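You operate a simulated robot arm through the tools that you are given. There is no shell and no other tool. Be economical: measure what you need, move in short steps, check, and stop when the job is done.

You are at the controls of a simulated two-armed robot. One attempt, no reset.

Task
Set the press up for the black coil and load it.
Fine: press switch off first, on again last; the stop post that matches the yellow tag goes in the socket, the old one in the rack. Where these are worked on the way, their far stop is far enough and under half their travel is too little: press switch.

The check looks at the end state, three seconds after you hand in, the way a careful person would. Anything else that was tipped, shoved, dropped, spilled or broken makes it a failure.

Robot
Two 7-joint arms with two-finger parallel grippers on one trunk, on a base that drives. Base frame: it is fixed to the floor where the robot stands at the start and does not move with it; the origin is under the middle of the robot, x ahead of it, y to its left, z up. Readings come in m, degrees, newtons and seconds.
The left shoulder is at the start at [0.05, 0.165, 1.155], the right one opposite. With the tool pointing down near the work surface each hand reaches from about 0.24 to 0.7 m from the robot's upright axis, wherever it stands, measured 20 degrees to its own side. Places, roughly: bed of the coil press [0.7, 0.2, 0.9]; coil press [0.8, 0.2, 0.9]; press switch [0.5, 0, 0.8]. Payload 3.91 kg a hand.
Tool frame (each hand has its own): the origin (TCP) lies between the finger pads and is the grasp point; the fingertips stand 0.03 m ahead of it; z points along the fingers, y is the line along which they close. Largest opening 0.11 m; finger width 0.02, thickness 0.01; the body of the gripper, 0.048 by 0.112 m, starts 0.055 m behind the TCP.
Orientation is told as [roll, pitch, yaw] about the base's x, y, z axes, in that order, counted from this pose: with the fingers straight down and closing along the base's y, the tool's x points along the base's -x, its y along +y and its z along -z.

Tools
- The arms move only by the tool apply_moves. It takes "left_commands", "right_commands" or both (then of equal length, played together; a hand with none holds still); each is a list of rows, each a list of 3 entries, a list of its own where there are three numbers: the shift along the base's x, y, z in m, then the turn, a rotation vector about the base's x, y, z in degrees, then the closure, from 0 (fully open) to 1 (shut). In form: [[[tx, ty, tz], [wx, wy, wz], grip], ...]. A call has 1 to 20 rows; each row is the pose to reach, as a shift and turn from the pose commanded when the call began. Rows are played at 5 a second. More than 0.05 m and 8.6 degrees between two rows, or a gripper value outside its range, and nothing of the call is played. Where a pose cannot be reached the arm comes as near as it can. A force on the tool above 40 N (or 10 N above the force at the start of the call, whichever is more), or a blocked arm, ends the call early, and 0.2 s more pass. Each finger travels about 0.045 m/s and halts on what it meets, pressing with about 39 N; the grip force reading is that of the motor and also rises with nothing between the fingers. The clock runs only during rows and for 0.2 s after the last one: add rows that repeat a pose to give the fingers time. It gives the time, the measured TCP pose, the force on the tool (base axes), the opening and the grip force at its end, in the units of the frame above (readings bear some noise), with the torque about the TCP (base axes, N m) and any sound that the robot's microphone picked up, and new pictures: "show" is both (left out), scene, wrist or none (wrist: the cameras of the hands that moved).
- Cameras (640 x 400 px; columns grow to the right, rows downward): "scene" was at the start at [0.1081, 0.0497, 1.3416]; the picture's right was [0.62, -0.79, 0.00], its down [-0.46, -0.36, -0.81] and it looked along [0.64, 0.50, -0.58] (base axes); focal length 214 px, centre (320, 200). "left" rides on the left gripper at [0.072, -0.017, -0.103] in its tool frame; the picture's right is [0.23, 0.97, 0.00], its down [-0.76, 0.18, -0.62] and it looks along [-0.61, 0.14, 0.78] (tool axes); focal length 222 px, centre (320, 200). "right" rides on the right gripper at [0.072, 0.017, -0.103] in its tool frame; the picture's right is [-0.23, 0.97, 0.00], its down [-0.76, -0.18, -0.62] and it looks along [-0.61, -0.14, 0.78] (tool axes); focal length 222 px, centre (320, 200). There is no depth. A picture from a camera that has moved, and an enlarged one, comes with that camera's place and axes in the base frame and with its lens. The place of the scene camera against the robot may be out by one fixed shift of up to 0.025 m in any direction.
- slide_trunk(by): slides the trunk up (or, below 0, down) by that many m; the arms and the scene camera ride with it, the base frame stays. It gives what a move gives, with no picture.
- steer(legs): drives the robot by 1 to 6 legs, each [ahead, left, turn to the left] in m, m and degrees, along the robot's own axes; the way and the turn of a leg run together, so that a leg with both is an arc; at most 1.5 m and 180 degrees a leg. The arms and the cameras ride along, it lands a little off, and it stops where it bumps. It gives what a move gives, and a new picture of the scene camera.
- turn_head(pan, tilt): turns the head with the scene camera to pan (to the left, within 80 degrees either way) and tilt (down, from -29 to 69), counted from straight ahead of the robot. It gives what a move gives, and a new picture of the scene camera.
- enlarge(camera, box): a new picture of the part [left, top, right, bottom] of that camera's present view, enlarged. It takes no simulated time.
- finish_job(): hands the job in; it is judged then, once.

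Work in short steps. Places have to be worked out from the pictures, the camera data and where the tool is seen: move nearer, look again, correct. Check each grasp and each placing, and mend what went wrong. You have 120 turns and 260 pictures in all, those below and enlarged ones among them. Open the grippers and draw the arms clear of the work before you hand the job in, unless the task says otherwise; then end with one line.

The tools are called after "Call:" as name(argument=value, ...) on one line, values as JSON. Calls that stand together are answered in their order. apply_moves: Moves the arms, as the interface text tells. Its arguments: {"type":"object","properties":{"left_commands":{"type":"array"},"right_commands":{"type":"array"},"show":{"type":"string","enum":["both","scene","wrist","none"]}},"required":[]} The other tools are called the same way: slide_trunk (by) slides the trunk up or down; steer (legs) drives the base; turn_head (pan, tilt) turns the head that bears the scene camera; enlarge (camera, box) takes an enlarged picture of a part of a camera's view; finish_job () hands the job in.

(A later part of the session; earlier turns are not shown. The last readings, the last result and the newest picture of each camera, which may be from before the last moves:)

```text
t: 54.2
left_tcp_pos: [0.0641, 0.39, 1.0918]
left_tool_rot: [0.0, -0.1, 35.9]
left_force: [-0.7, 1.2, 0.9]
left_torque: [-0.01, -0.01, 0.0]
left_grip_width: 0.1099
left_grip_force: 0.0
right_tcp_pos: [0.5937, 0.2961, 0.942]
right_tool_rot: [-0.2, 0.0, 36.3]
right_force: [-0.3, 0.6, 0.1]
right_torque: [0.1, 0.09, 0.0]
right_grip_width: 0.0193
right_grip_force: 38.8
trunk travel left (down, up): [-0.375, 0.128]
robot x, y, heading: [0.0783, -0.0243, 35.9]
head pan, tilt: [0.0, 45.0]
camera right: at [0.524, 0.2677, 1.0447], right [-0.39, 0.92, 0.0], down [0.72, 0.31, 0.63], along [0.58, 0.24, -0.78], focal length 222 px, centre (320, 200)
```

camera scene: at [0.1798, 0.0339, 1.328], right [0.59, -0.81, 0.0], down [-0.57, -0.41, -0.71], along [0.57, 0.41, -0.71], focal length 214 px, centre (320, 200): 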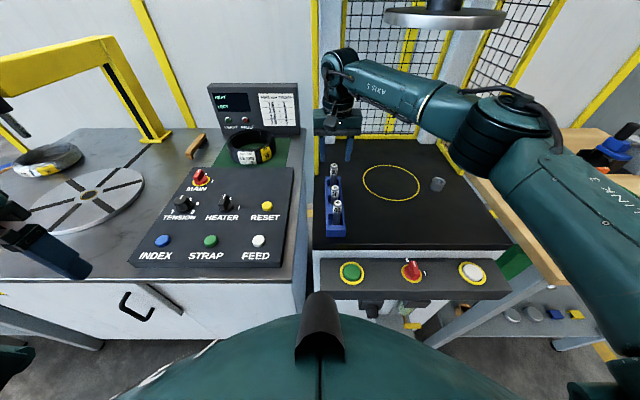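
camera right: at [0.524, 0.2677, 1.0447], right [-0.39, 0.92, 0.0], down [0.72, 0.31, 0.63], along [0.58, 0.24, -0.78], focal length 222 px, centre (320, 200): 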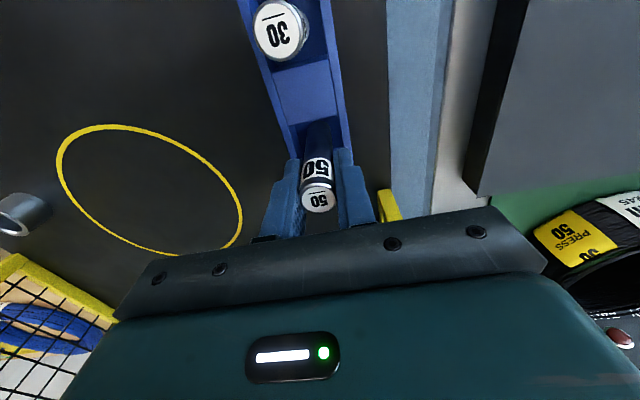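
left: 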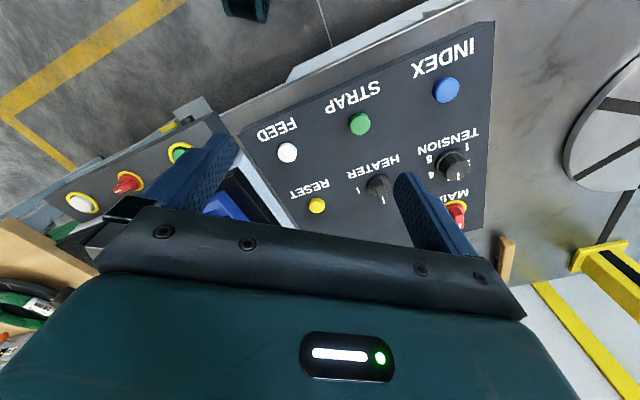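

50 gripped. I lift it straight up and draw back toward the robot, then drive right.

Call:
apply_moves(right_commands=[[[0, 0, 0.02], [0, 0, 0], 0.9], [[0, 0, 0.05], [0, 0, 0], 0.9], [[0, 0, 0.09], [0, 0, 0], 0.9], [[0, 0, 0.13], [0, 0, 0], 0.9], [[-0.03, -0.022, 0.13], [0, 0, 0], 0.9], [[-0.06, -0.044, 0.13], [0, 0, 0], 0.9], [[-0.09, -0.066, 0.13], [0, 0, 0], 0.9], [[-0.12, -0.088, 0.13], [0, 0, 0], 0.9], [[-0.15, -0.11, 0.13], [0, 0, 0], 0.9], [[-0.17, -0.125, 0.13], [0, 0, 0], 0.9]], show="wrist")

Call:
steer(legs=[[0, -0.17, 0]])

```text
t: 56.4
left_tcp_pos: [0.0649, 0.3893, 1.0912]
left_tool_rot: [0.0, 0.0, 35.9]
left_force: [0.6, 0.8, 0.1]
left_torque: [-0.02, 0.01, 0.02]
left_grip_width: 0.11
left_grip_force: 0.2
right_tcp_pos: [0.4222, 0.1697, 1.0702]
right_tool_rot: [-0.1, -0.2, 36.2]
right_force: [0.3, 0.5, -2.1]
right_torque: [0.03, -0.04, 0.04]
right_grip_width: 0.019
right_grip_force: 39.3
trunk travel left (down, up): [-0.375, 0.128]
robot x, y, heading: [0.081, -0.0278, 35.9]
head pan, tilt: [0.0, 45.0]
camera right: at [0.3524, 0.1409, 1.1735], right [-0.39, 0.92, 0.0], down [0.72, 0.31, 0.63], along [0.58, 0.24, -0.78], focal length 222 px, centre (320, 200)
```

right: 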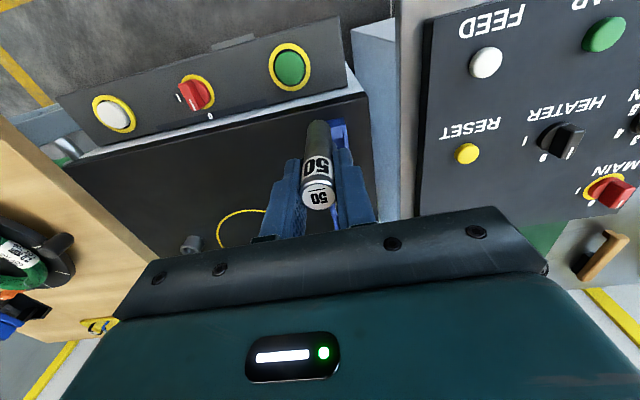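

```text
t: 57.9
left_tcp_pos: [0.1641, 0.2517, 1.0914]
left_tool_rot: [0.0, -0.1, 36.0]
left_force: [-0.3, -0.7, -0.3]
left_torque: [0.01, -0.01, -0.01]
left_grip_width: 0.1097
left_grip_force: 0.1
right_tcp_pos: [0.5231, 0.0324, 1.0711]
right_tool_rot: [0.0, -0.1, 36.5]
right_force: [0.3, -0.3, -2.3]
right_torque: [0.02, 0.02, 0.01]
right_grip_width: 0.0194
right_grip_force: 39.1
trunk travel left (down, up): [-0.375, 0.128]
robot x, y, heading: [0.1836, -0.1648, 36.3]
head pan, tilt: [0.0, 45.0]
camera scene: at [0.2807, -0.1047, 1.3279], right [0.59, -0.81, 0.0], down [-0.57, -0.42, -0.71], along [0.57, 0.42, -0.71], focal length 214 px, centre (320, 200)
```

scene: 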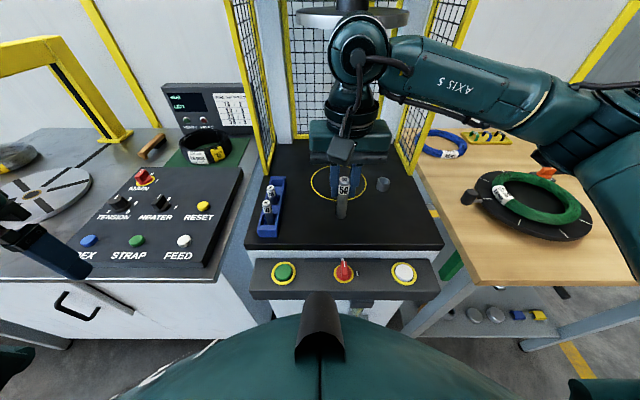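

Now cross to the right at this depth, then ahead toward the socket, kept lower (z 1.02).

Call:
apply_moves(right_commands=[[[0.022, -0.03, -0.02], [0, 0, 0], 0.9], [[0.044, -0.061, -0.04], [0, 0, 0], 0.9], [[0.068, -0.093, -0.05], [0, 0, 0], 0.9], [[0.091, -0.125, -0.05], [0, 0, 0], 0.9], [[0.125, -0.102, -0.05], [0, 0, 0], 0.9], [[0.158, -0.078, -0.05], [0, 0, 0], 0.9], [[0.191, -0.054, -0.05], [0, 0, 0], 0.9], [[0.224, -0.03, -0.05], [0, 0, 0], 0.9], [[0.25, -0.006, -0.05], [0, 0, 0], 0.9], [[0.25, -0.006, -0.05], [0, 0, 0], 0.9]], show="scene")

Call:
enlarge(camera="right", box=[260, 80, 380, 220])

```text
t: 60.1
left_tcp_pos: [0.1654, 0.2518, 1.0923]
left_tool_rot: [0.0, -0.1, 36.1]
left_force: [-1.2, 0.4, 0.5]
left_torque: [0.0, 0.03, 0.02]
left_grip_width: 0.1103
left_grip_force: 0.1
right_tcp_pos: [0.7709, 0.029, 1.0193]
right_tool_rot: [-0.2, -0.2, 36.6]
right_force: [0.4, -0.5, -1.7]
right_torque: [0.01, 0.0, -0.03]
right_grip_width: 0.0195
right_grip_force: 38.6
trunk travel left (down, up): [-0.375, 0.128]
robot x, y, heading: [0.1814, -0.1671, 35.9]
head pan, tilt: [0.0, 45.0]
camera scene: at [0.2803, -0.1044, 1.3279], right [0.59, -0.81, 0.0], down [-0.57, -0.42, -0.71], along [0.57, 0.42, -0.71], focal length 214 px, centre (320, 200)
```

scene: 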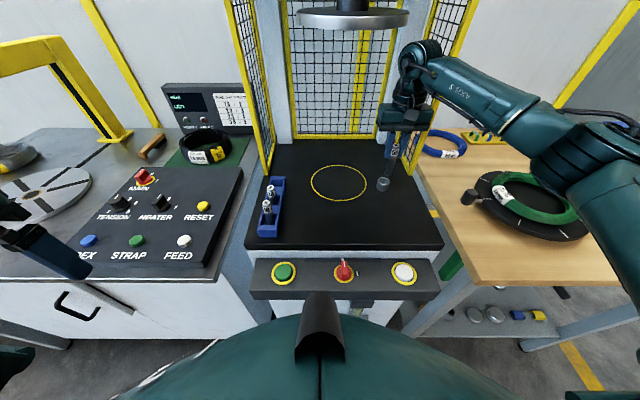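

```text
2.86 times, centred on (320, 150) of right
camera zoom: at [0.702, -0.0003, 1.1214], right [-0.4, 0.92, 0.0], down [0.72, 0.31, 0.63], along [0.58, 0.25, -0.78], focal length 635 px, centre (320, 343)
```

zoom: 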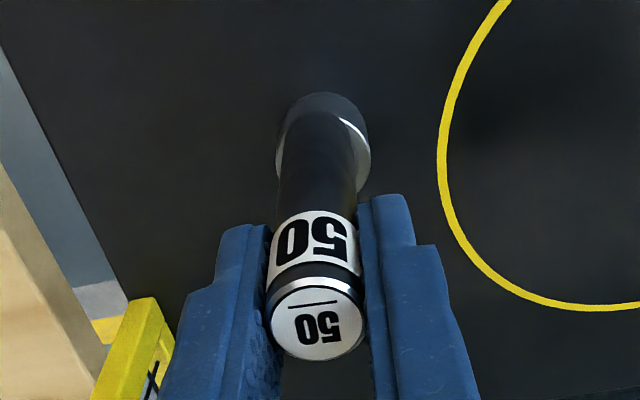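

Socket lies about 19 mm ahead and ~2 mm left of the post axis. I move most of that, lower to z 0.985 and check again.

Call:
apply_moves(right_commands=[[[0.006, 0.006, 0.0], [0, 0, 0], 0.9], [[0.0115, 0.012, -0.01], [0, 0, 0], 0.9], [[0.0115, 0.012, -0.03], [0, 0, 0], 0.9], [[0.0115, 0.012, -0.03], [0, 0, 0], 0.9]], show="none")

Call:
enlarge(camera="right", box=[280, 110, 360, 210])

Call:
enlarge(camera="scene", box=[350, 120, 430, 210])

```text
t: 61.1
left_tcp_pos: [0.1649, 0.2516, 1.0901]
left_tool_rot: [0.0, -0.1, 36.1]
left_force: [-1.0, 0.0, 0.0]
left_torque: [0.01, 0.01, 0.01]
left_grip_width: 0.1099
left_grip_force: 0.1
right_tcp_pos: [0.7833, 0.0397, 0.9901]
right_tool_rot: [-0.2, -0.2, 36.5]
right_force: [0.1, 0.2, -1.5]
right_torque: [0.0, -0.01, -0.01]
right_grip_width: 0.0194
right_grip_force: 38.9
trunk travel left (down, up): [-0.375, 0.128]
robot x, y, heading: [0.1836, -0.1633, 36.1]
head pan, tilt: [0.0, 45.0]
```

```text
4.00 times, centred on (320, 160) of right
camera zoom: at [0.714, 0.0108, 1.0925], right [-0.4, 0.92, 0.0], down [0.72, 0.31, 0.63], along [0.58, 0.25, -0.78], focal length 888 px, centre (320, 360)
```

zoom: 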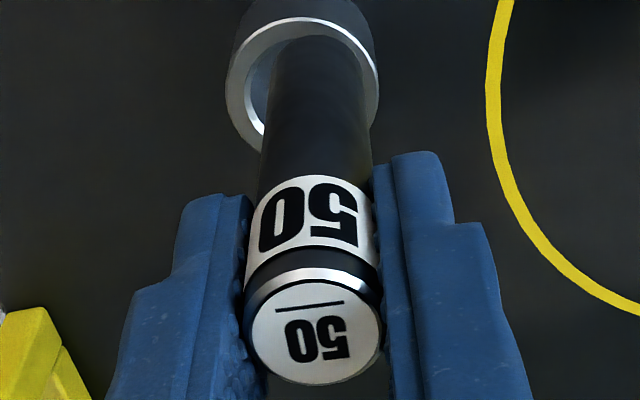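

```text
4.44 times, centred on (390, 165) of scene
camera zoom: at [0.2802, -0.104, 1.3279], right [0.59, -0.81, 0.0], down [-0.57, -0.42, -0.71], along [0.57, 0.42, -0.71], focal length 953 px, centre (9, 356)
```

zoom: 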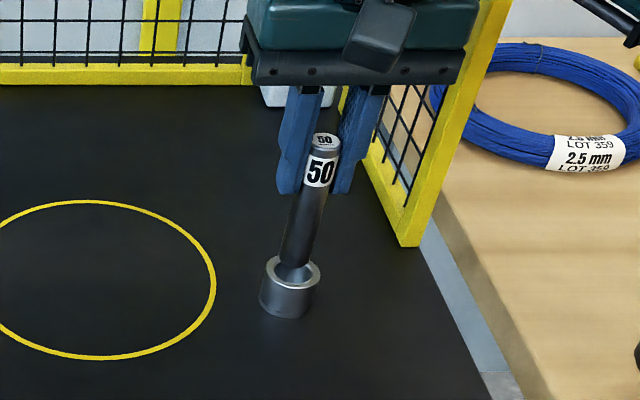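

I look more closely at both views to settle the last millimetres.

Call:
enlarge(camera="right", box=[300, 105, 345, 150])

Call:
enlarge(camera="scene", box=[376, 145, 426, 195])

```text
8.89 times, centred on (322, 128) of right
camera zoom: at [0.714, 0.0108, 1.0925], right [-0.4, 0.92, 0.0], down [0.72, 0.31, 0.63], along [0.58, 0.25, -0.78], focal length 1974 px, centre (298, 844)
```

zoom: 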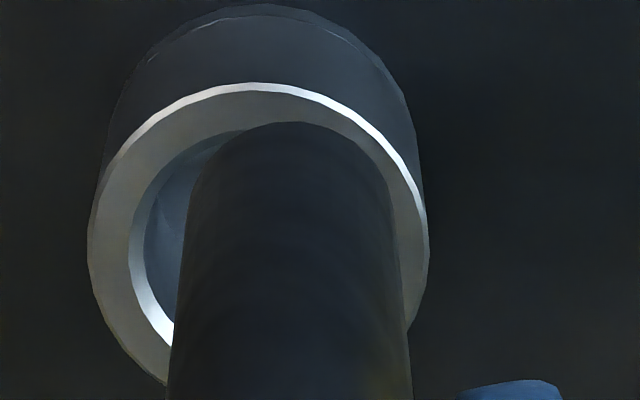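

```text
8.00 times, centred on (401, 170) of scene
camera zoom: at [0.2802, -0.104, 1.3279], right [0.59, -0.81, 0.0], down [-0.57, -0.42, -0.71], along [0.57, 0.42, -0.71], focal length 1716 px, centre (-328, 440)
```

zoom: 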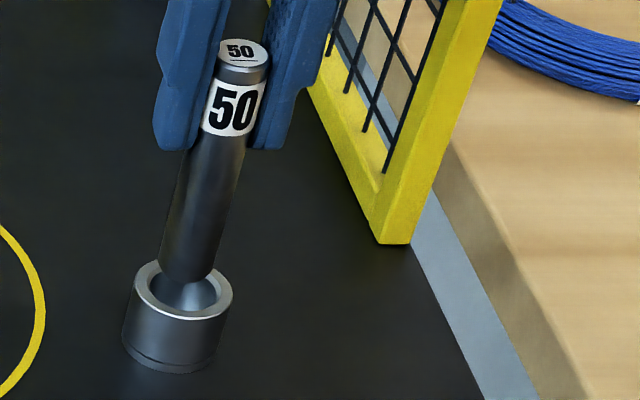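

Both views agree: about 7 mm more ahead and 3 mm to the right. I correct and recheck just above the rim.

Call:
apply_moves(right_commands=[[[0.0074, 0.0018, 0.0], [0, 0, 0], 0.9], [[0.0074, 0.0018, -0.005], [0, 0, 0], 0.9], [[0.0074, 0.0018, -0.005], [0, 0, 0], 0.9]], show="none")

Call:
enlarge(camera="right", box=[300, 105, 345, 150])

Call:
enlarge(camera="scene", box=[376, 145, 426, 195])

```text
t: 61.9
left_tcp_pos: [0.1643, 0.2514, 1.0912]
left_tool_rot: [-0.1, -0.1, 36.1]
left_force: [0.0, 1.0, -0.5]
left_torque: [-0.02, 0.0, 0.01]
left_grip_width: 0.11
left_grip_force: 0.0
right_tcp_pos: [0.7913, 0.0414, 0.9855]
right_tool_rot: [-0.2, -0.1, 36.5]
right_force: [-0.2, 0.1, -2.4]
right_torque: [-0.01, 0.0, -0.03]
right_grip_width: 0.0195
right_grip_force: 38.7
trunk travel left (down, up): [-0.375, 0.128]
robot x, y, heading: [0.1845, -0.1654, 36.3]
head pan, tilt: [0.0, 45.0]
```

```text
8.89 times, centred on (322, 128) of right
camera zoom: at [0.7214, 0.012, 1.0878], right [-0.4, 0.92, 0.0], down [0.72, 0.31, 0.63], along [0.58, 0.25, -0.78], focal length 1974 px, centre (298, 844)
```

zoom: 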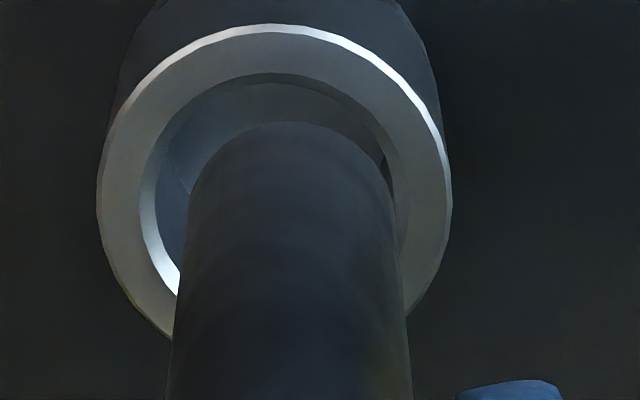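

```text
8.00 times, centred on (401, 170) of scene
camera zoom: at [0.2803, -0.104, 1.3279], right [0.59, -0.81, 0.0], down [-0.57, -0.42, -0.71], along [0.57, 0.42, -0.71], focal length 1716 px, centre (-328, 440)
```

zoom: 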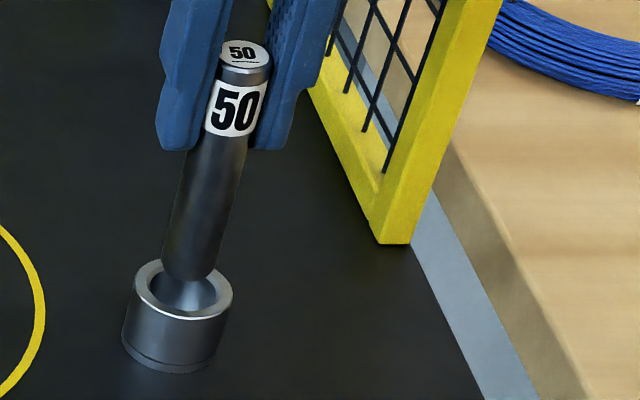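

Now within ~2 mm. I apply the last correction and insert.

Call:
apply_moves(right_commands=[[[0.0018, -0.0008, 0.0], [0, 0, 0], 0.9], [[0.0018, -0.0008, -0.01], [0, 0, 0], 0.9], [[0.0018, -0.0008, -0.02], [0, 0, 0], 0.9], [[0.0018, -0.0008, -0.03], [0, 0, 0], 0.9], [[0.0018, -0.0008, -0.04], [0, 0, 0], 0.9], [[0.0018, -0.0008, -0.047], [0, 0, 0], 0.9], [[0.0018, -0.0008, -0.047], [0, 0, 0], 0.9]], show="wrist")

Call:
enlarge(camera="scene", box=[376, 145, 426, 195])

```text
t: 63.5
left_tcp_pos: [0.1615, 0.2508, 1.0921]
left_tool_rot: [0.0, -0.1, 36.0]
left_force: [0.6, -0.1, -0.1]
left_torque: [0.01, 0.0, 0.01]
left_grip_width: 0.1099
left_grip_force: 0.0
right_tcp_pos: [0.7939, 0.0391, 0.9445]
right_tool_rot: [-0.1, -0.7, 36.4]
right_force: [4.8, -1.6, 26.1]
right_torque: [-0.11, -0.28, 0.05]
right_grip_width: 0.0198
right_grip_force: 39.4
trunk travel left (down, up): [-0.375, 0.128]
robot x, y, heading: [0.1772, -0.1646, 36.1]
head pan, tilt: [0.0, 45.0]
camera right: at [0.7232, 0.0098, 1.0458], right [-0.39, 0.92, 0.0], down [0.71, 0.31, 0.63], along [0.58, 0.25, -0.77], focal length 222 px, centre (320, 200)
```

right: 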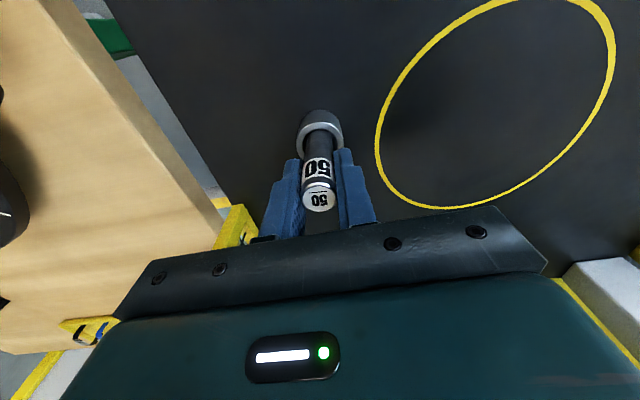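

```text
8.00 times, centred on (401, 170) of scene
camera zoom: at [0.2779, -0.1052, 1.3285], right [0.59, -0.81, 0.0], down [-0.57, -0.42, -0.71], along [0.57, 0.42, -0.71], focal length 1716 px, centre (-328, 440)
```

zoom: 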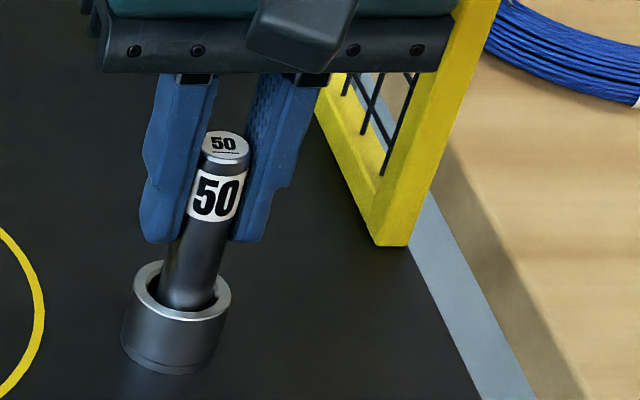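

Inserted with firm upward reaction. I release and look whether it is fully seated.

Call:
apply_moves(right_commands=[[[0.0, 0.0, 0.002], [0, 0, 0], 0.9], [[0.0, 0.0, 0.002], [0, 0, 0], 0.75], [[0.0, 0.0, 0.002], [0, 0, 0], 0.6], [[0.0, 0.0, 0.002], [0, 0, 0], 0.5], [[0.0, 0.0, 0.002], [0, 0, 0], 0.5], [[0.0, 0.0, 0.03], [0, 0, 0], 0.5], [[0.0, 0.0, 0.06], [0, 0, 0], 0.5], [[0.0, 0.0, 0.06], [0, 0, 0], 0.5]], show="wrist")

Call:
enlarge(camera="scene", box=[376, 145, 426, 195])

Call:
enlarge(camera="right", box=[280, 110, 360, 210])

```text
t: 65.3
left_tcp_pos: [0.1645, 0.2511, 1.091]
left_tool_rot: [0.0, -0.1, 36.1]
left_force: [-0.6, 0.2, -0.1]
left_torque: [0.0, 0.0, -0.02]
left_grip_width: 0.1102
left_grip_force: 0.0
right_tcp_pos: [0.7905, 0.0393, 0.999]
right_tool_rot: [-0.2, -0.1, 36.4]
right_force: [-0.2, -0.1, 0.6]
right_torque: [-0.02, -0.04, 0.03]
right_grip_width: 0.055
right_grip_force: 0.1
trunk travel left (down, up): [-0.375, 0.128]
robot x, y, heading: [0.178, -0.1656, 36.0]
head pan, tilt: [0.0, 45.0]
camera right: at [0.7219, 0.0102, 1.1015], right [-0.4, 0.92, 0.0], down [0.72, 0.31, 0.63], along [0.58, 0.25, -0.78], focal length 222 px, centre (320, 200)
```

right: 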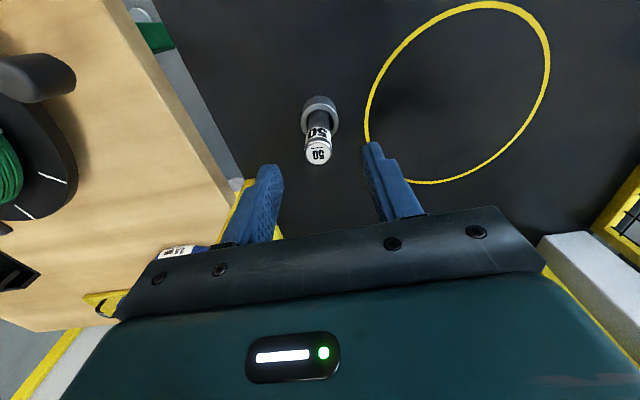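

```text
8.00 times, centred on (401, 170) of scene
camera zoom: at [0.2802, -0.1041, 1.3279], right [0.59, -0.81, 0.0], down [-0.57, -0.42, -0.71], along [0.57, 0.42, -0.71], focal length 1716 px, centre (-328, 440)
```

zoom: 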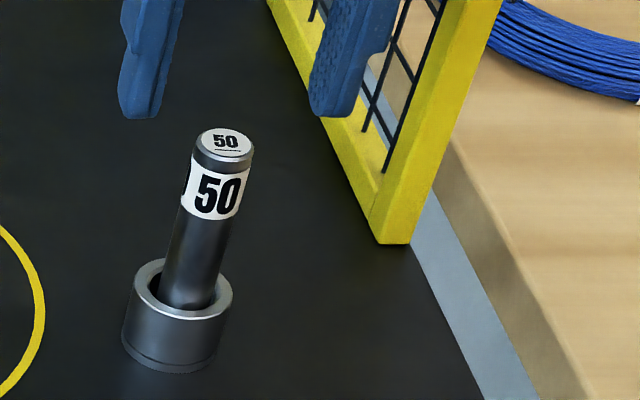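

```text
4.00 times, centred on (320, 160) of right
camera zoom: at [0.7219, 0.0102, 1.1015], right [-0.4, 0.92, 0.0], down [0.72, 0.31, 0.63], along [0.58, 0.25, -0.78], focal length 888 px, centre (320, 360)
```

zoom: 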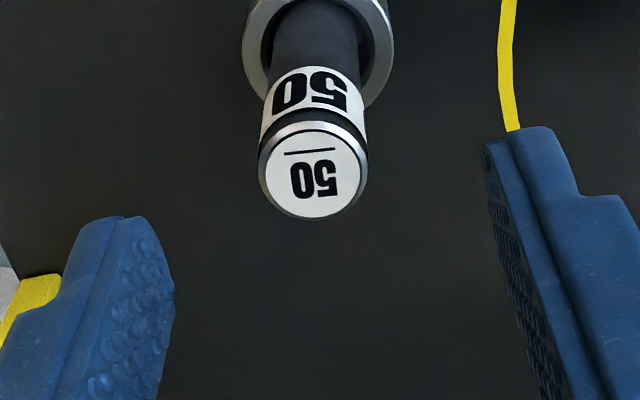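

The 50 stands upright in the socket but sticks out about 1 cm more than the 40 did, so it may not be fully down. I regrip and press with a small twist.

Call:
apply_moves(right_commands=[[[-0.002, -0.001, 0.0], [0, 0, 0], 0.5], [[-0.002, -0.001, -0.03], [0, 0, 0], 0.5], [[-0.002, -0.001, -0.041], [0, 0, 0], 0.5], [[-0.002, -0.001, -0.041], [0, 0, 0], 0.9], [[-0.002, -0.001, -0.041], [0, 0, 0], 0.9], [[-0.002, -0.001, -0.041], [0, 0, 0], 0.9], [[-0.002, -0.001, -0.044], [0, 0, 4], 0.9], [[-0.002, -0.001, -0.047], [0, 0, -4], 0.9], [[-0.002, -0.001, -0.05], [0, 0, 4], 0.9], [[-0.002, -0.001, -0.053], [0, 0, -4], 0.9], [[-0.002, -0.001, -0.055], [0, 0, 0], 0.9], [[-0.002, -0.001, -0.055], [0, 0, 0], 0.9]], show="none")

Call:
enlarge(camera="scene", box=[376, 145, 426, 195])

```text
t: 67.9
left_tcp_pos: [0.1617, 0.2506, 1.09]
left_tool_rot: [0.0, -0.2, 36.0]
left_force: [0.1, -0.2, -0.4]
left_torque: [0.0, -0.01, 0.01]
left_grip_width: 0.1101
left_grip_force: 0.0
right_tcp_pos: [0.7883, 0.0394, 0.948]
right_tool_rot: [-0.2, -0.5, 36.4]
right_force: [4.1, -3.1, 26.7]
right_torque: [-0.14, -0.11, -0.03]
right_grip_width: 0.0195
right_grip_force: 39.0
trunk travel left (down, up): [-0.375, 0.128]
robot x, y, heading: [0.1802, -0.164, 35.9]
head pan, tilt: [0.0, 45.0]
```

```text
8.00 times, centred on (401, 170) of scene
camera zoom: at [0.2777, -0.1053, 1.3283], right [0.59, -0.81, 0.0], down [-0.57, -0.42, -0.71], along [0.57, 0.42, -0.71], focal length 1716 px, centre (-328, 440)
```

zoom: 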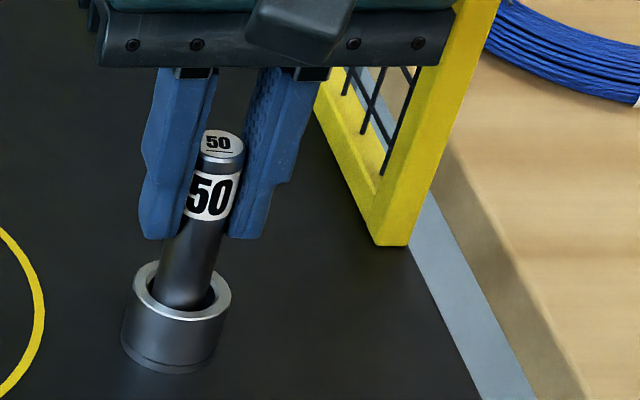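

The 10 mm difference equals 50 − 40: the posts differ in height, so it is seated. I release and withdraw backward.

Call:
apply_moves(right_commands=[[[0.0, 0.0, 0.006], [0, 0, 0], 0.9], [[0.0, 0.0, 0.006], [0, 0, 0], 0.75], [[0.0, 0.0, 0.006], [0, 0, 0], 0.6], [[0.0, 0.0, 0.006], [0, 0, 0], 0.5], [[0.0, 0.0, 0.006], [0, 0, 0], 0.5], [[0.0, 0.0, 0.04], [0, 0, 0], 0.5], [[0.0, 0.0, 0.075], [0, 0, 0], 0.5], [[-0.032, -0.024, 0.075], [0, 0, 0], 0.5], [[-0.064, -0.048, 0.075], [0, 0, 0], 0.5], [[-0.096, -0.072, 0.075], [0, 0, 0], 0.5], [[-0.13, -0.096, 0.075], [0, 0, 0], 0.5], [[-0.165, -0.12, 0.075], [0, 0, 0], 0.5], [[-0.19, -0.14, 0.075], [0, 0, 0], 0.5]], show="none")

Call:
turn_head(pan=25, tilt=38)

Call:
enlarge(camera="scene", box=[280, 100, 500, 240])

```text
t: 70.7
left_tcp_pos: [0.1645, 0.2513, 1.0916]
left_tool_rot: [0.0, -0.1, 36.2]
left_force: [0.4, 0.3, 0.5]
left_torque: [0.01, 0.01, 0.03]
left_grip_width: 0.1101
left_grip_force: 0.0
right_tcp_pos: [0.5969, -0.1024, 1.0194]
right_tool_rot: [-0.1, -0.2, 36.4]
right_force: [-0.4, 0.4, 0.8]
right_torque: [0.0, -0.03, 0.0]
right_grip_width: 0.055
right_grip_force: 0.0
trunk travel left (down, up): [-0.375, 0.128]
robot x, y, heading: [0.1824, -0.1654, 36.0]
head pan, tilt: [0.0, 45.0]
```

```text
t: 71.5
left_tcp_pos: [0.1643, 0.2527, 1.0917]
left_tool_rot: [0.1, -0.2, 36.1]
left_force: [-0.1, 0.2, 0.1]
left_torque: [0.02, -0.03, 0.0]
left_grip_width: 0.1096
left_grip_force: 0.0
right_tcp_pos: [0.599, -0.1015, 1.0186]
right_tool_rot: [-0.2, -0.1, 36.4]
right_force: [-0.3, 0.6, 0.8]
right_torque: [0.01, 0.0, 0.01]
right_grip_width: 0.0551
right_grip_force: 0.0
trunk travel left (down, up): [-0.375, 0.128]
robot x, y, heading: [0.1826, -0.1688, 35.9]
head pan, tilt: [25.0, 38.0]
camera scene: at [0.2562, -0.0765, 1.3382], right [0.87, -0.48, 0.0], down [-0.3, -0.54, -0.79], along [0.38, 0.69, -0.62], focal length 214 px, centre (320, 200)
```

scene: 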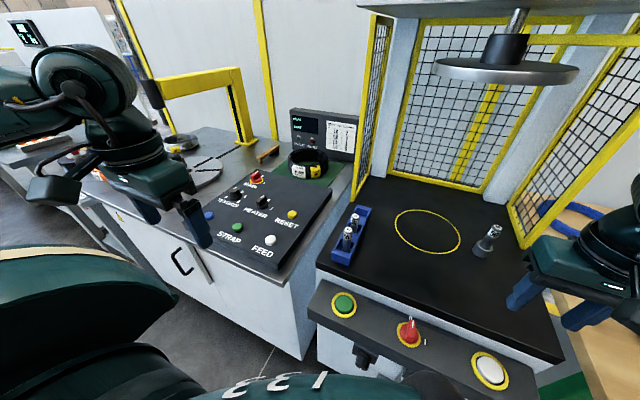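

```text
2.86 times, centred on (390, 170) of scene
camera zoom: at [0.2562, -0.0765, 1.3382], right [0.87, -0.48, 0.0], down [-0.3, -0.54, -0.79], along [0.38, 0.69, -0.62], focal length 613 px, centre (120, 286)
```

zoom: 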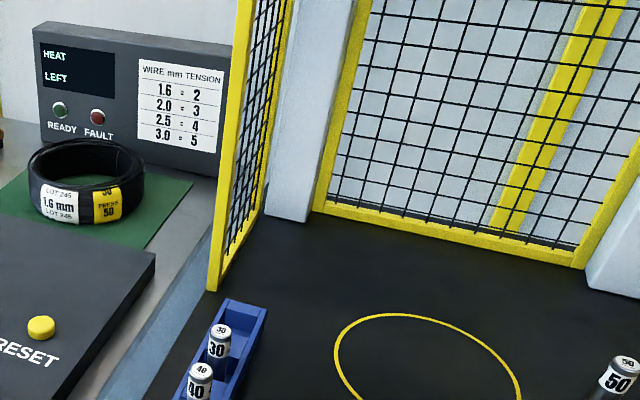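

Now the coil. I check the other coil at left for confusion, and the black coil in detail.

Call:
enlarge(camera="scene", box=[150, 120, 230, 170])

Call:
enlarge(camera="scene", box=[260, 135, 350, 195])

```text
8.00 times, centred on (190, 145) of scene
camera zoom: at [0.2562, -0.0765, 1.3382], right [0.87, -0.48, 0.0], down [-0.3, -0.54, -0.79], along [0.38, 0.69, -0.62], focal length 1716 px, centre (1360, 640)
```

zoom: 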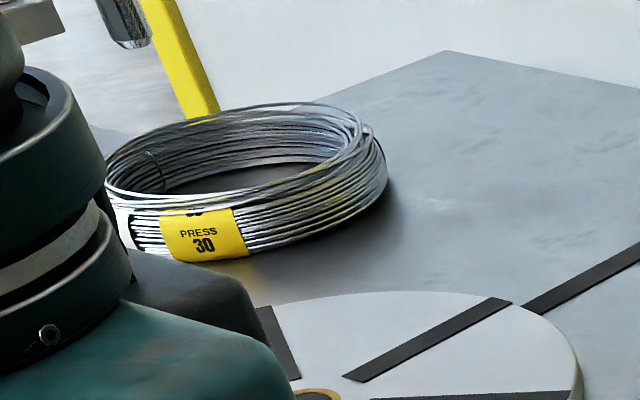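

```text
6.67 times, centred on (305, 165) of scene
camera zoom: at [0.2562, -0.0765, 1.3382], right [0.87, -0.48, 0.0], down [-0.3, -0.54, -0.79], along [0.38, 0.69, -0.62], focal length 1430 px, centre (420, 433)
```

zoom: 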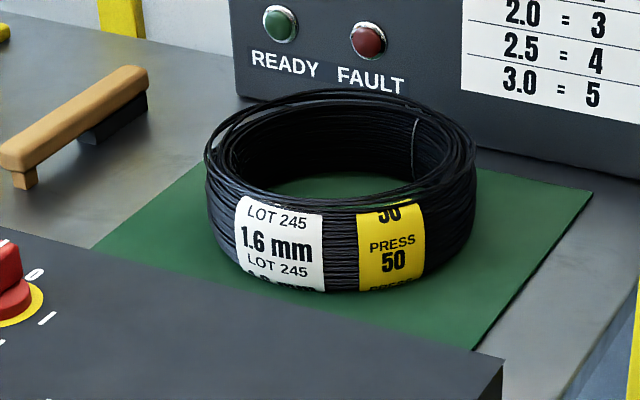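

The other coil is silver (PRESS 30), so the mat one is right: centre ≈ (0.57, 0.62), Ø 0.165, height 0.06. I drive left and slightly closer so the left arm can reach it.

Call:
steer(legs=[[0, 0.175, 0], [0.05, 0, 0]])

Call:
turn_head(pan=15, tilt=40)

```text
t: 73.5
left_tcp_pos: [0.1012, 0.4215, 1.0902]
left_tool_rot: [0.0, 0.0, 36.0]
left_force: [-0.7, -0.8, -0.3]
left_torque: [-0.06, 0.03, 0.0]
left_grip_width: 0.1099
left_grip_force: 0.0
right_tcp_pos: [0.5371, 0.0686, 1.0184]
right_tool_rot: [-0.2, -0.1, 36.4]
right_force: [0.2, 0.5, -1.1]
right_torque: [-0.01, 0.0, -0.02]
right_grip_width: 0.0551
right_grip_force: 0.0
trunk travel left (down, up): [-0.375, 0.128]
robot x, y, heading: [0.1166, 0.0078, 35.8]
head pan, tilt: [25.0, 38.0]
camera scene: at [0.1945, 0.0937, 1.3381], right [0.87, -0.49, 0.0], down [-0.3, -0.54, -0.79], along [0.38, 0.69, -0.62], focal length 214 px, centre (320, 200)
```

scene: 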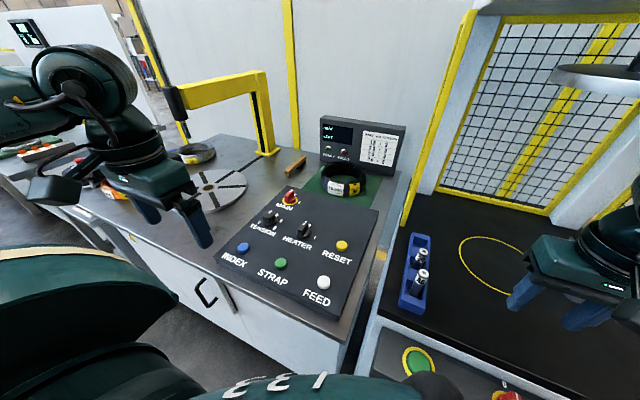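

```text
t: 74.3
left_tcp_pos: [0.1025, 0.4217, 1.0913]
left_tool_rot: [0.0, -0.1, 36.0]
left_force: [-0.7, 1.0, -0.3]
left_torque: [-0.04, -0.04, 0.01]
left_grip_width: 0.11
left_grip_force: 0.0
right_tcp_pos: [0.5375, 0.0671, 1.0176]
right_tool_rot: [-0.2, -0.1, 36.4]
right_force: [-0.3, -0.1, -0.6]
right_torque: [0.02, -0.02, -0.01]
right_grip_width: 0.0547
right_grip_force: 0.1
trunk travel left (down, up): [-0.375, 0.128]
robot x, y, heading: [0.117, 0.0073, 35.9]
head pan, tilt: [15.0, 40.0]
camera scene: at [0.2053, 0.0838, 1.3352], right [0.78, -0.63, 0.0], down [-0.4, -0.5, -0.77], along [0.48, 0.6, -0.64], focal length 214 px, centre (320, 200)
```

scene: 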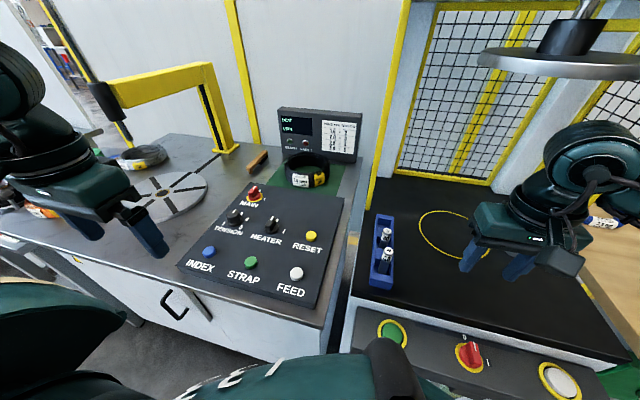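

No bump. I bring the left hand toward the coil, high, to look with its wrist camera.

Call:
apply_moves(left_commands=[[[0.043, 0.016, 0], [0, 0, 0], 0], [[0.086, 0.032, 0], [0, 0, 0], 0], [[0.129, 0.048, 0], [0, 0, 0], 0], [[0.172, 0.064, 0], [0, 0, 0], 0], [[0.215, 0.08, 0], [0, 0, 0], 0], [[0.258, 0.096, 0], [0, 0, 0], 0], [[0.301, 0.112, 0], [0, 0, 0], 0], [[0.344, 0.128, 0], [0, 0, 0], 0], [[0.38, 0.14, 0], [0, 0, 0], 0], [[0.38, 0.14, 0], [0, 0, 0], 0]])

```text
t: 76.5
left_tcp_pos: [0.4817, 0.5597, 1.0935]
left_tool_rot: [0.0, -0.2, 36.0]
left_force: [-0.7, 0.2, -0.1]
left_torque: [-0.03, 0.02, 0.0]
left_grip_width: 0.11
left_grip_force: 0.2
right_tcp_pos: [0.5369, 0.0676, 1.0189]
right_tool_rot: [-0.2, -0.1, 36.4]
right_force: [-1.2, 0.5, 0.9]
right_torque: [0.02, 0.01, 0.0]
right_grip_width: 0.055
right_grip_force: 0.1
trunk travel left (down, up): [-0.375, 0.128]
robot x, y, heading: [0.1154, 0.0041, 36.2]
head pan, tilt: [15.0, 40.0]
camera scene: at [0.205, 0.084, 1.3352], right [0.78, -0.63, 0.0], down [-0.4, -0.5, -0.77], along [0.48, 0.59, -0.64], focal length 214 px, centre (320, 200)
camera left: at [0.4329, 0.5031, 1.197], right [-0.76, 0.65, 0.0], down [0.51, 0.59, 0.62], along [0.41, 0.47, -0.78], focal length 222 px, centre (320, 200)
```

scene: 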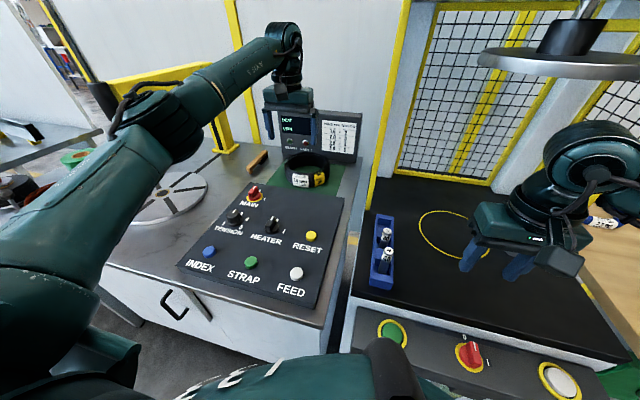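
left: 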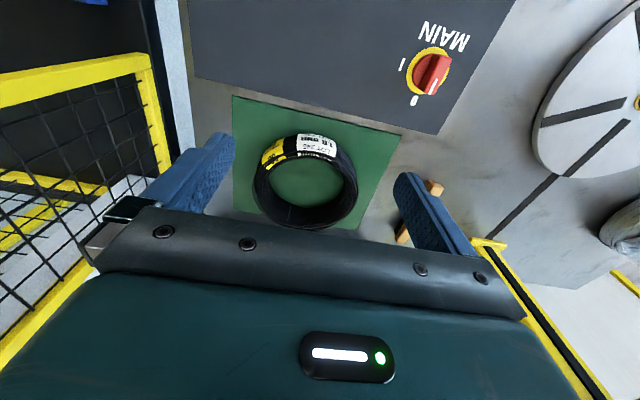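

Good view of the coil. I enlarge to measure.

Call:
enlarge(camera="left", box=[230, 110, 390, 240])

```text
3.08 times, centred on (310, 175) of left
camera zoom: at [0.4329, 0.5031, 1.197], right [-0.76, 0.65, 0.0], down [0.51, 0.59, 0.62], along [0.41, 0.47, -0.78], focal length 684 px, centre (351, 277)
```

zoom: 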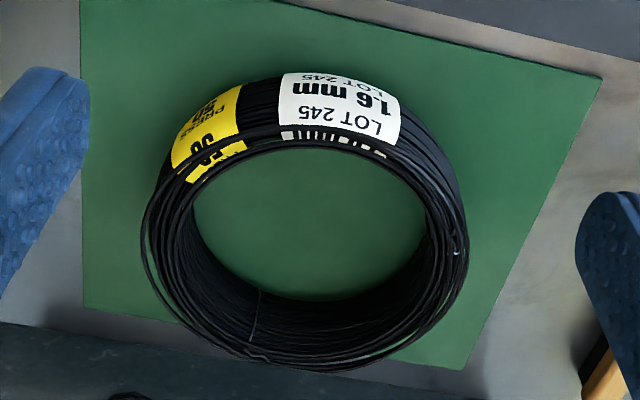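

Coil centre ≈ (0.585, 0.642), rim z ≈ 0.92, wall ≈ 20 mm. Its near rim is at ~0.72 m from the axis, so I edge 5 cm closer.

Call:
steer(legs=[[0.05, 0, 0]])

```text
t: 77.5
left_tcp_pos: [0.5146, 0.5733, 1.0935]
left_tool_rot: [-0.1, 0.1, 35.8]
left_force: [-0.5, 0.4, 0.7]
left_torque: [-0.04, 0.01, 0.02]
left_grip_width: 0.1103
left_grip_force: 0.1
right_tcp_pos: [0.5669, 0.0812, 1.0184]
right_tool_rot: [-0.1, -0.2, 36.1]
right_force: [-1.0, -0.5, -0.3]
right_torque: [0.0, -0.01, 0.0]
right_grip_width: 0.0551
right_grip_force: 0.0
trunk travel left (down, up): [-0.375, 0.128]
robot x, y, heading: [0.1491, 0.0195, 35.6]
head pan, tilt: [15.0, 40.0]
stopped in leg 1: the robot was blocked; the commanded pose is now the measured one
camera scene: at [0.2366, 0.0983, 1.3354], right [0.77, -0.63, 0.0], down [-0.41, -0.5, -0.77], along [0.49, 0.59, -0.64], focal length 214 px, centre (320, 200)
```

scene: 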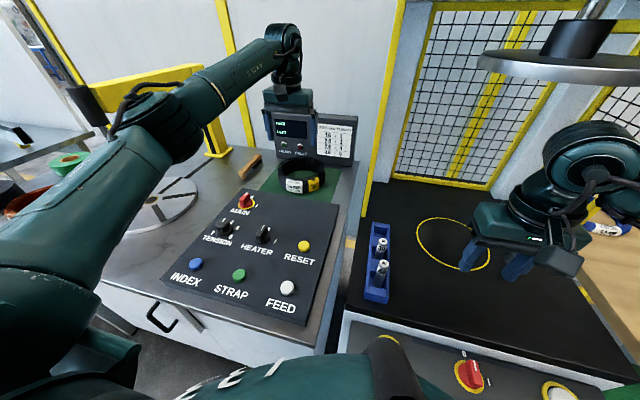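

It bumped; I back off by 1 cm and check reach with the hand turned for a radial pinch.

Call:
steer(legs=[[-0.01, 0, 0]])

Call:
enlarge(camera="scene", box=[220, 220, 640, 400])

```text
t: 78.2
left_tcp_pos: [0.5069, 0.5667, 1.0927]
left_tool_rot: [0.0, 0.1, 35.7]
left_force: [0.7, 0.6, 0.0]
left_torque: [0.01, -0.03, 0.04]
left_grip_width: 0.1099
left_grip_force: 0.0
right_tcp_pos: [0.5598, 0.0755, 1.0193]
right_tool_rot: [-0.1, -0.2, 36.2]
right_force: [0.1, 0.8, 0.1]
right_torque: [0.01, -0.05, -0.03]
right_grip_width: 0.055
right_grip_force: 0.0
trunk travel left (down, up): [-0.375, 0.128]
robot x, y, heading: [0.1377, 0.012, 35.5]
head pan, tilt: [15.0, 40.0]
camera scene: at [0.2288, 0.0926, 1.3353], right [0.77, -0.63, 0.0], down [-0.41, -0.5, -0.77], along [0.49, 0.59, -0.64], focal length 214 px, centre (320, 200)
```

scene: 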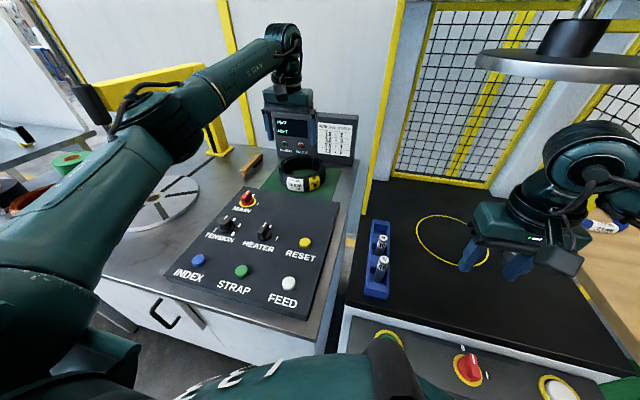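

```text
1.52 times, centred on (430, 310) of scene
camera zoom: at [0.2288, 0.0926, 1.3353], right [0.77, -0.63, 0.0], down [-0.41, -0.5, -0.77], along [0.49, 0.59, -0.64], focal length 327 px, centre (152, 32)
```

zoom: 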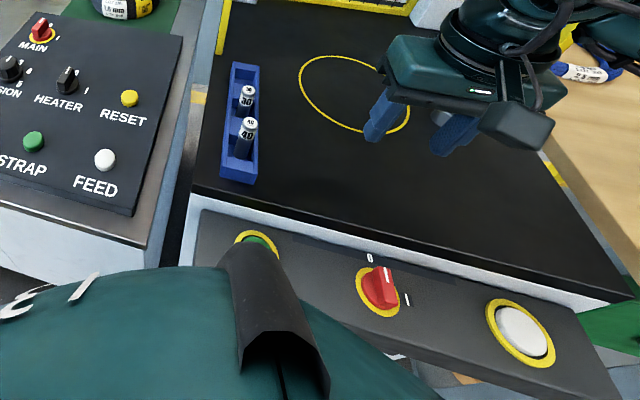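

I rotate the left hand by -71° so it closes radially, and bring it above the near rim of the coil.

Call:
apply_moves(left_commands=[[[0.0, 0.0, 0], [0, 0, -8], 0.45], [[0.0, 0.0, 0], [0, 0, -16], 0.45], [[0.005, 0.003, 0], [0, 0, -24], 0.45], [[0.01, 0.006, 0], [0, 0, -32], 0.45], [[0.015, 0.009, 0], [0, 0, -40], 0.45], [[0.02, 0.012, 0], [0, 0, -48], 0.45], [[0.025, 0.014, 0], [0, 0, -56], 0.45], [[0.031, 0.016, -0.02], [0, 0, -64], 0.45], [[0.037, 0.016, -0.05], [0, 0, -71], 0.45], [[0.037, 0.016, -0.07], [0, 0, -71], 0.45], [[0.037, 0.016, -0.07], [0, 0, -71], 0.45]])

Call:
enlarge(camera="left", box=[220, 80, 420, 230])

```text
t: 80.6
left_tcp_pos: [0.3817, 0.3482, 1.1101]
left_tool_rot: [0.0, 0.0, -35.0]
left_force: [0.1, 0.6, 0.5]
left_torque: [-0.01, -0.01, -0.03]
left_grip_width: 0.0607
left_grip_force: 0.1
left hand out of reach, approached as far as the arm can: row 2, 3, 4, 5, 6, 7, 8, 9, 10, 11
right_tcp_pos: [0.5607, 0.0758, 1.0182]
right_tool_rot: [-0.2, -0.1, 36.1]
right_force: [0.8, -0.4, -0.7]
right_torque: [0.0, 0.0, -0.02]
right_grip_width: 0.055
right_grip_force: 0.1
trunk travel left (down, up): [-0.375, 0.128]
robot x, y, heading: [0.1449, 0.014, 35.7]
head pan, tilt: [15.0, 40.0]
camera scene: at [0.2292, 0.0942, 1.3351], right [0.77, -0.63, 0.0], down [-0.41, -0.5, -0.77], along [0.49, 0.59, -0.64], focal length 214 px, centre (320, 200)
camera left: at [0.3129, 0.3759, 1.2126], right [0.37, 0.93, 0.0], down [0.73, -0.29, 0.62], along [0.58, -0.23, -0.78], focal length 222 px, centre (320, 200)
```

scene: 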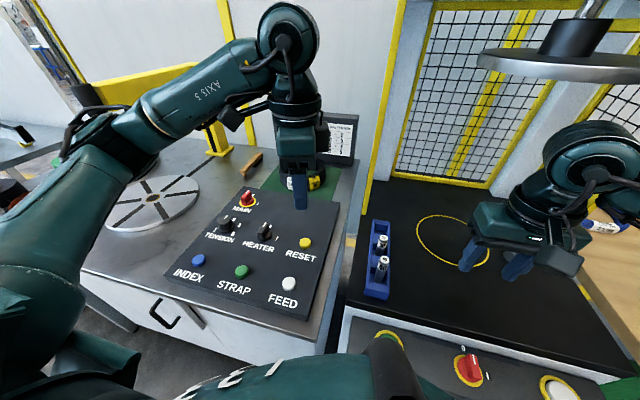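
left: 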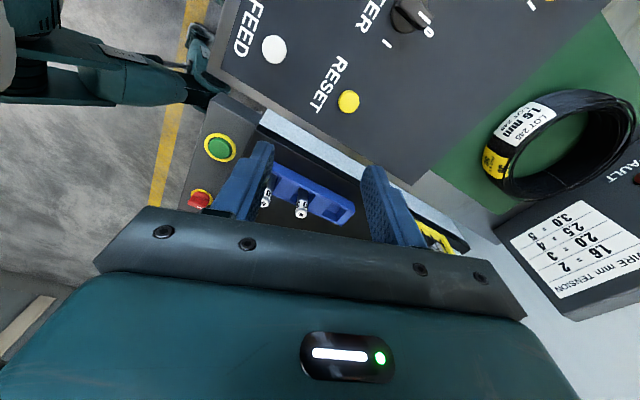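

```text
2.67 times, centred on (320, 155) of left
camera zoom: at [0.3129, 0.3759, 1.2126], right [0.37, 0.93, 0.0], down [0.73, -0.29, 0.62], along [0.58, -0.23, -0.78], focal length 592 px, centre (320, 320)
```

zoom: 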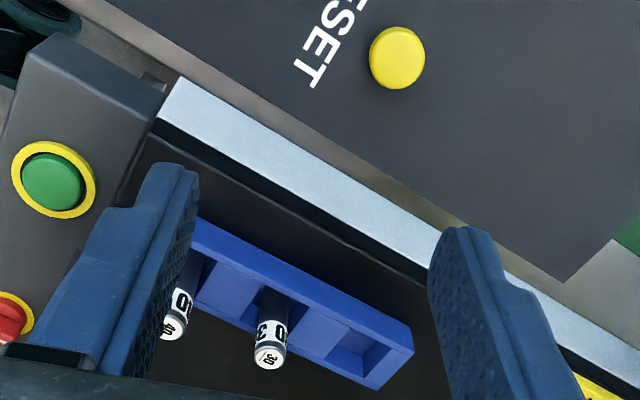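

Yaw -35° is at a joint limit for this reach. I try the opposite orientation (+145°) by turning the hand the other way here.

Call:
apply_moves(left_commands=[[[0, 0, 0], [0, 0, 8.5], 0.45], [[0, 0, 0], [0, 0, 17], 0.45], [[0, 0, 0], [0, 0, 25.5], 0.45], [[0, 0, 0], [0, 0, 34], 0.45], [[0, 0, 0], [0, 0, 42.5], 0.45], [[0, 0, 0], [0, 0, 51], 0.45], [[0, 0, 0], [0, 0, 59.5], 0.45], [[0, 0, 0], [0, 0, 68], 0.45], [[0, 0, 0], [0, 0, 76.5], 0.45], [[0, 0, 0], [0, 0, 85], 0.45], [[0, 0, 0], [0, 0, 93.5], 0.45], [[0, 0, 0], [0, 0, 102], 0.45], [[0, 0, 0], [0, 0, 110.5], 0.45], [[0, 0, 0], [0, 0, 119], 0.45], [[0, 0, 0], [0, 0, 127.5], 0.45], [[0, 0, 0], [0, 0, 136], 0.45], [[0, 0, 0], [0, 0, 144.5], 0.45], [[0, 0, 0], [0, 0, 153], 0.45], [[0, 0, 0], [0, 0, 161.5], 0.45], [[0, 0, 0], [0, 0, 170], 0.45]])

```text
t: 84.8
left_tcp_pos: [0.3957, 0.3387, 1.1082]
left_tool_rot: [0.1, 0.1, 134.9]
left_force: [0.2, 0.3, 0.8]
left_torque: [0.0, -0.02, 0.0]
left_grip_width: 0.0603
left_grip_force: 0.1
right_tcp_pos: [0.5605, 0.0752, 1.0185]
right_tool_rot: [0.0, -0.1, 36.0]
right_force: [-0.2, 0.0, 0.4]
right_torque: [0.01, -0.03, 0.01]
right_grip_width: 0.0551
right_grip_force: 0.0
trunk travel left (down, up): [-0.375, 0.128]
robot x, y, heading: [0.1394, 0.0178, 35.9]
head pan, tilt: [15.0, 40.0]
camera scene: at [0.2293, 0.093, 1.3352], right [0.77, -0.63, 0.0], down [-0.41, -0.5, -0.77], along [0.49, 0.59, -0.64], focal length 214 px, centre (320, 200)
camera left: at [0.4593, 0.3007, 1.2116], right [-0.53, -0.85, 0.0], down [-0.66, 0.41, 0.62], along [-0.53, 0.33, -0.78], focal length 222 px, centre (320, 200)
```

scene: 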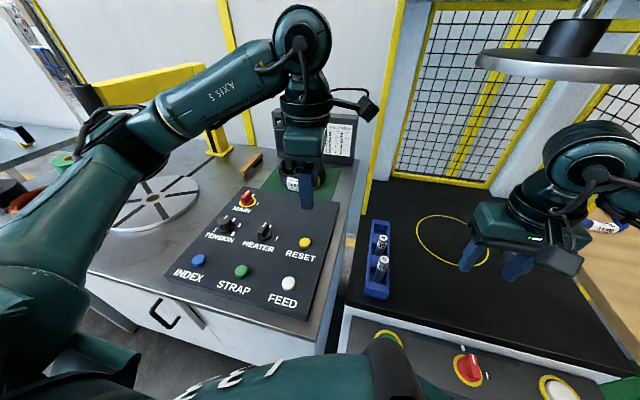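
left: 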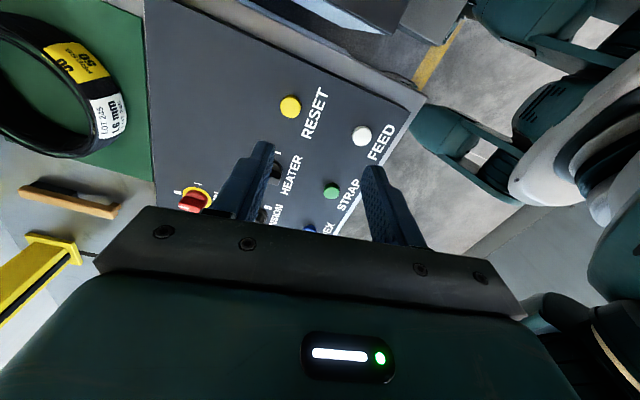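

That works. Now I move out over the near rim of the coil.

Call:
apply_moves(left_commands=[[[0.02, 0.035, 0], [0, 0, 3], 0.45], [[0.042, 0.07, 0], [0, 0, 6], 0.45], [[0.064, 0.105, 0], [0, 0, 9], 0.45], [[0.085, 0.14, -0.01], [0, 0, 9.7], 0.45], [[0.106, 0.175, -0.03], [0, 0, 9.7], 0.45], [[0.127, 0.21, -0.05], [0, 0, 9.7], 0.45], [[0.148, 0.244, -0.07], [0, 0, 9.7], 0.45], [[0.148, 0.244, -0.07], [0, 0, 9.7], 0.45]])

```text
t: 86.6
left_tcp_pos: [0.5425, 0.5823, 1.0388]
left_tool_rot: [0.0, 0.1, 144.4]
left_force: [0.3, 0.8, -0.5]
left_torque: [0.0, 0.02, 0.0]
left_grip_width: 0.0604
left_grip_force: 0.2
left hand out of reach, approached as far as the arm can: row 7
right_tcp_pos: [0.559, 0.0753, 1.0181]
right_tool_rot: [-0.2, -0.1, 36.2]
right_force: [-0.3, 0.1, 0.8]
right_torque: [0.0, 0.02, 0.02]
right_grip_width: 0.055
right_grip_force: 0.0
trunk travel left (down, up): [-0.375, 0.128]
robot x, y, heading: [0.1408, 0.0138, 35.6]
head pan, tilt: [15.0, 40.0]
camera scene: at [0.2289, 0.0934, 1.3352], right [0.77, -0.63, 0.0], down [-0.41, -0.5, -0.77], along [0.49, 0.59, -0.64], focal length 214 px, centre (320, 200)
camera left: at [0.6109, 0.5545, 1.1419], right [-0.38, -0.92, 0.0], down [-0.72, 0.3, 0.62], along [-0.57, 0.24, -0.78], focal length 222 px, centre (320, 200)
```

scene: 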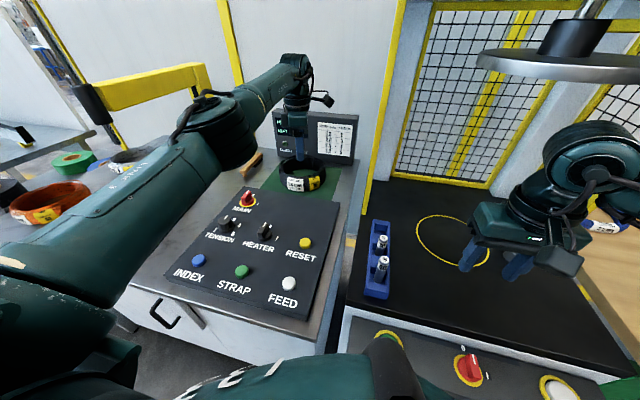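
left: 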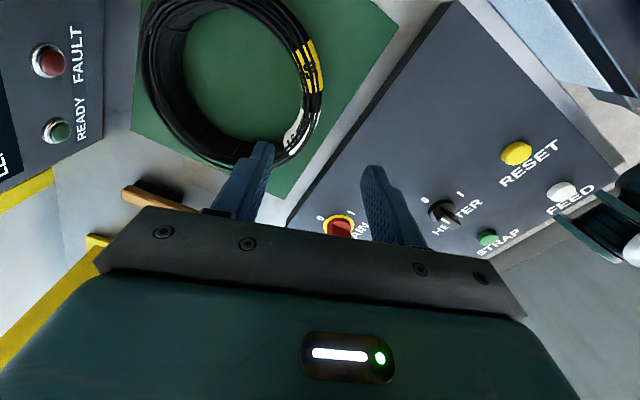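

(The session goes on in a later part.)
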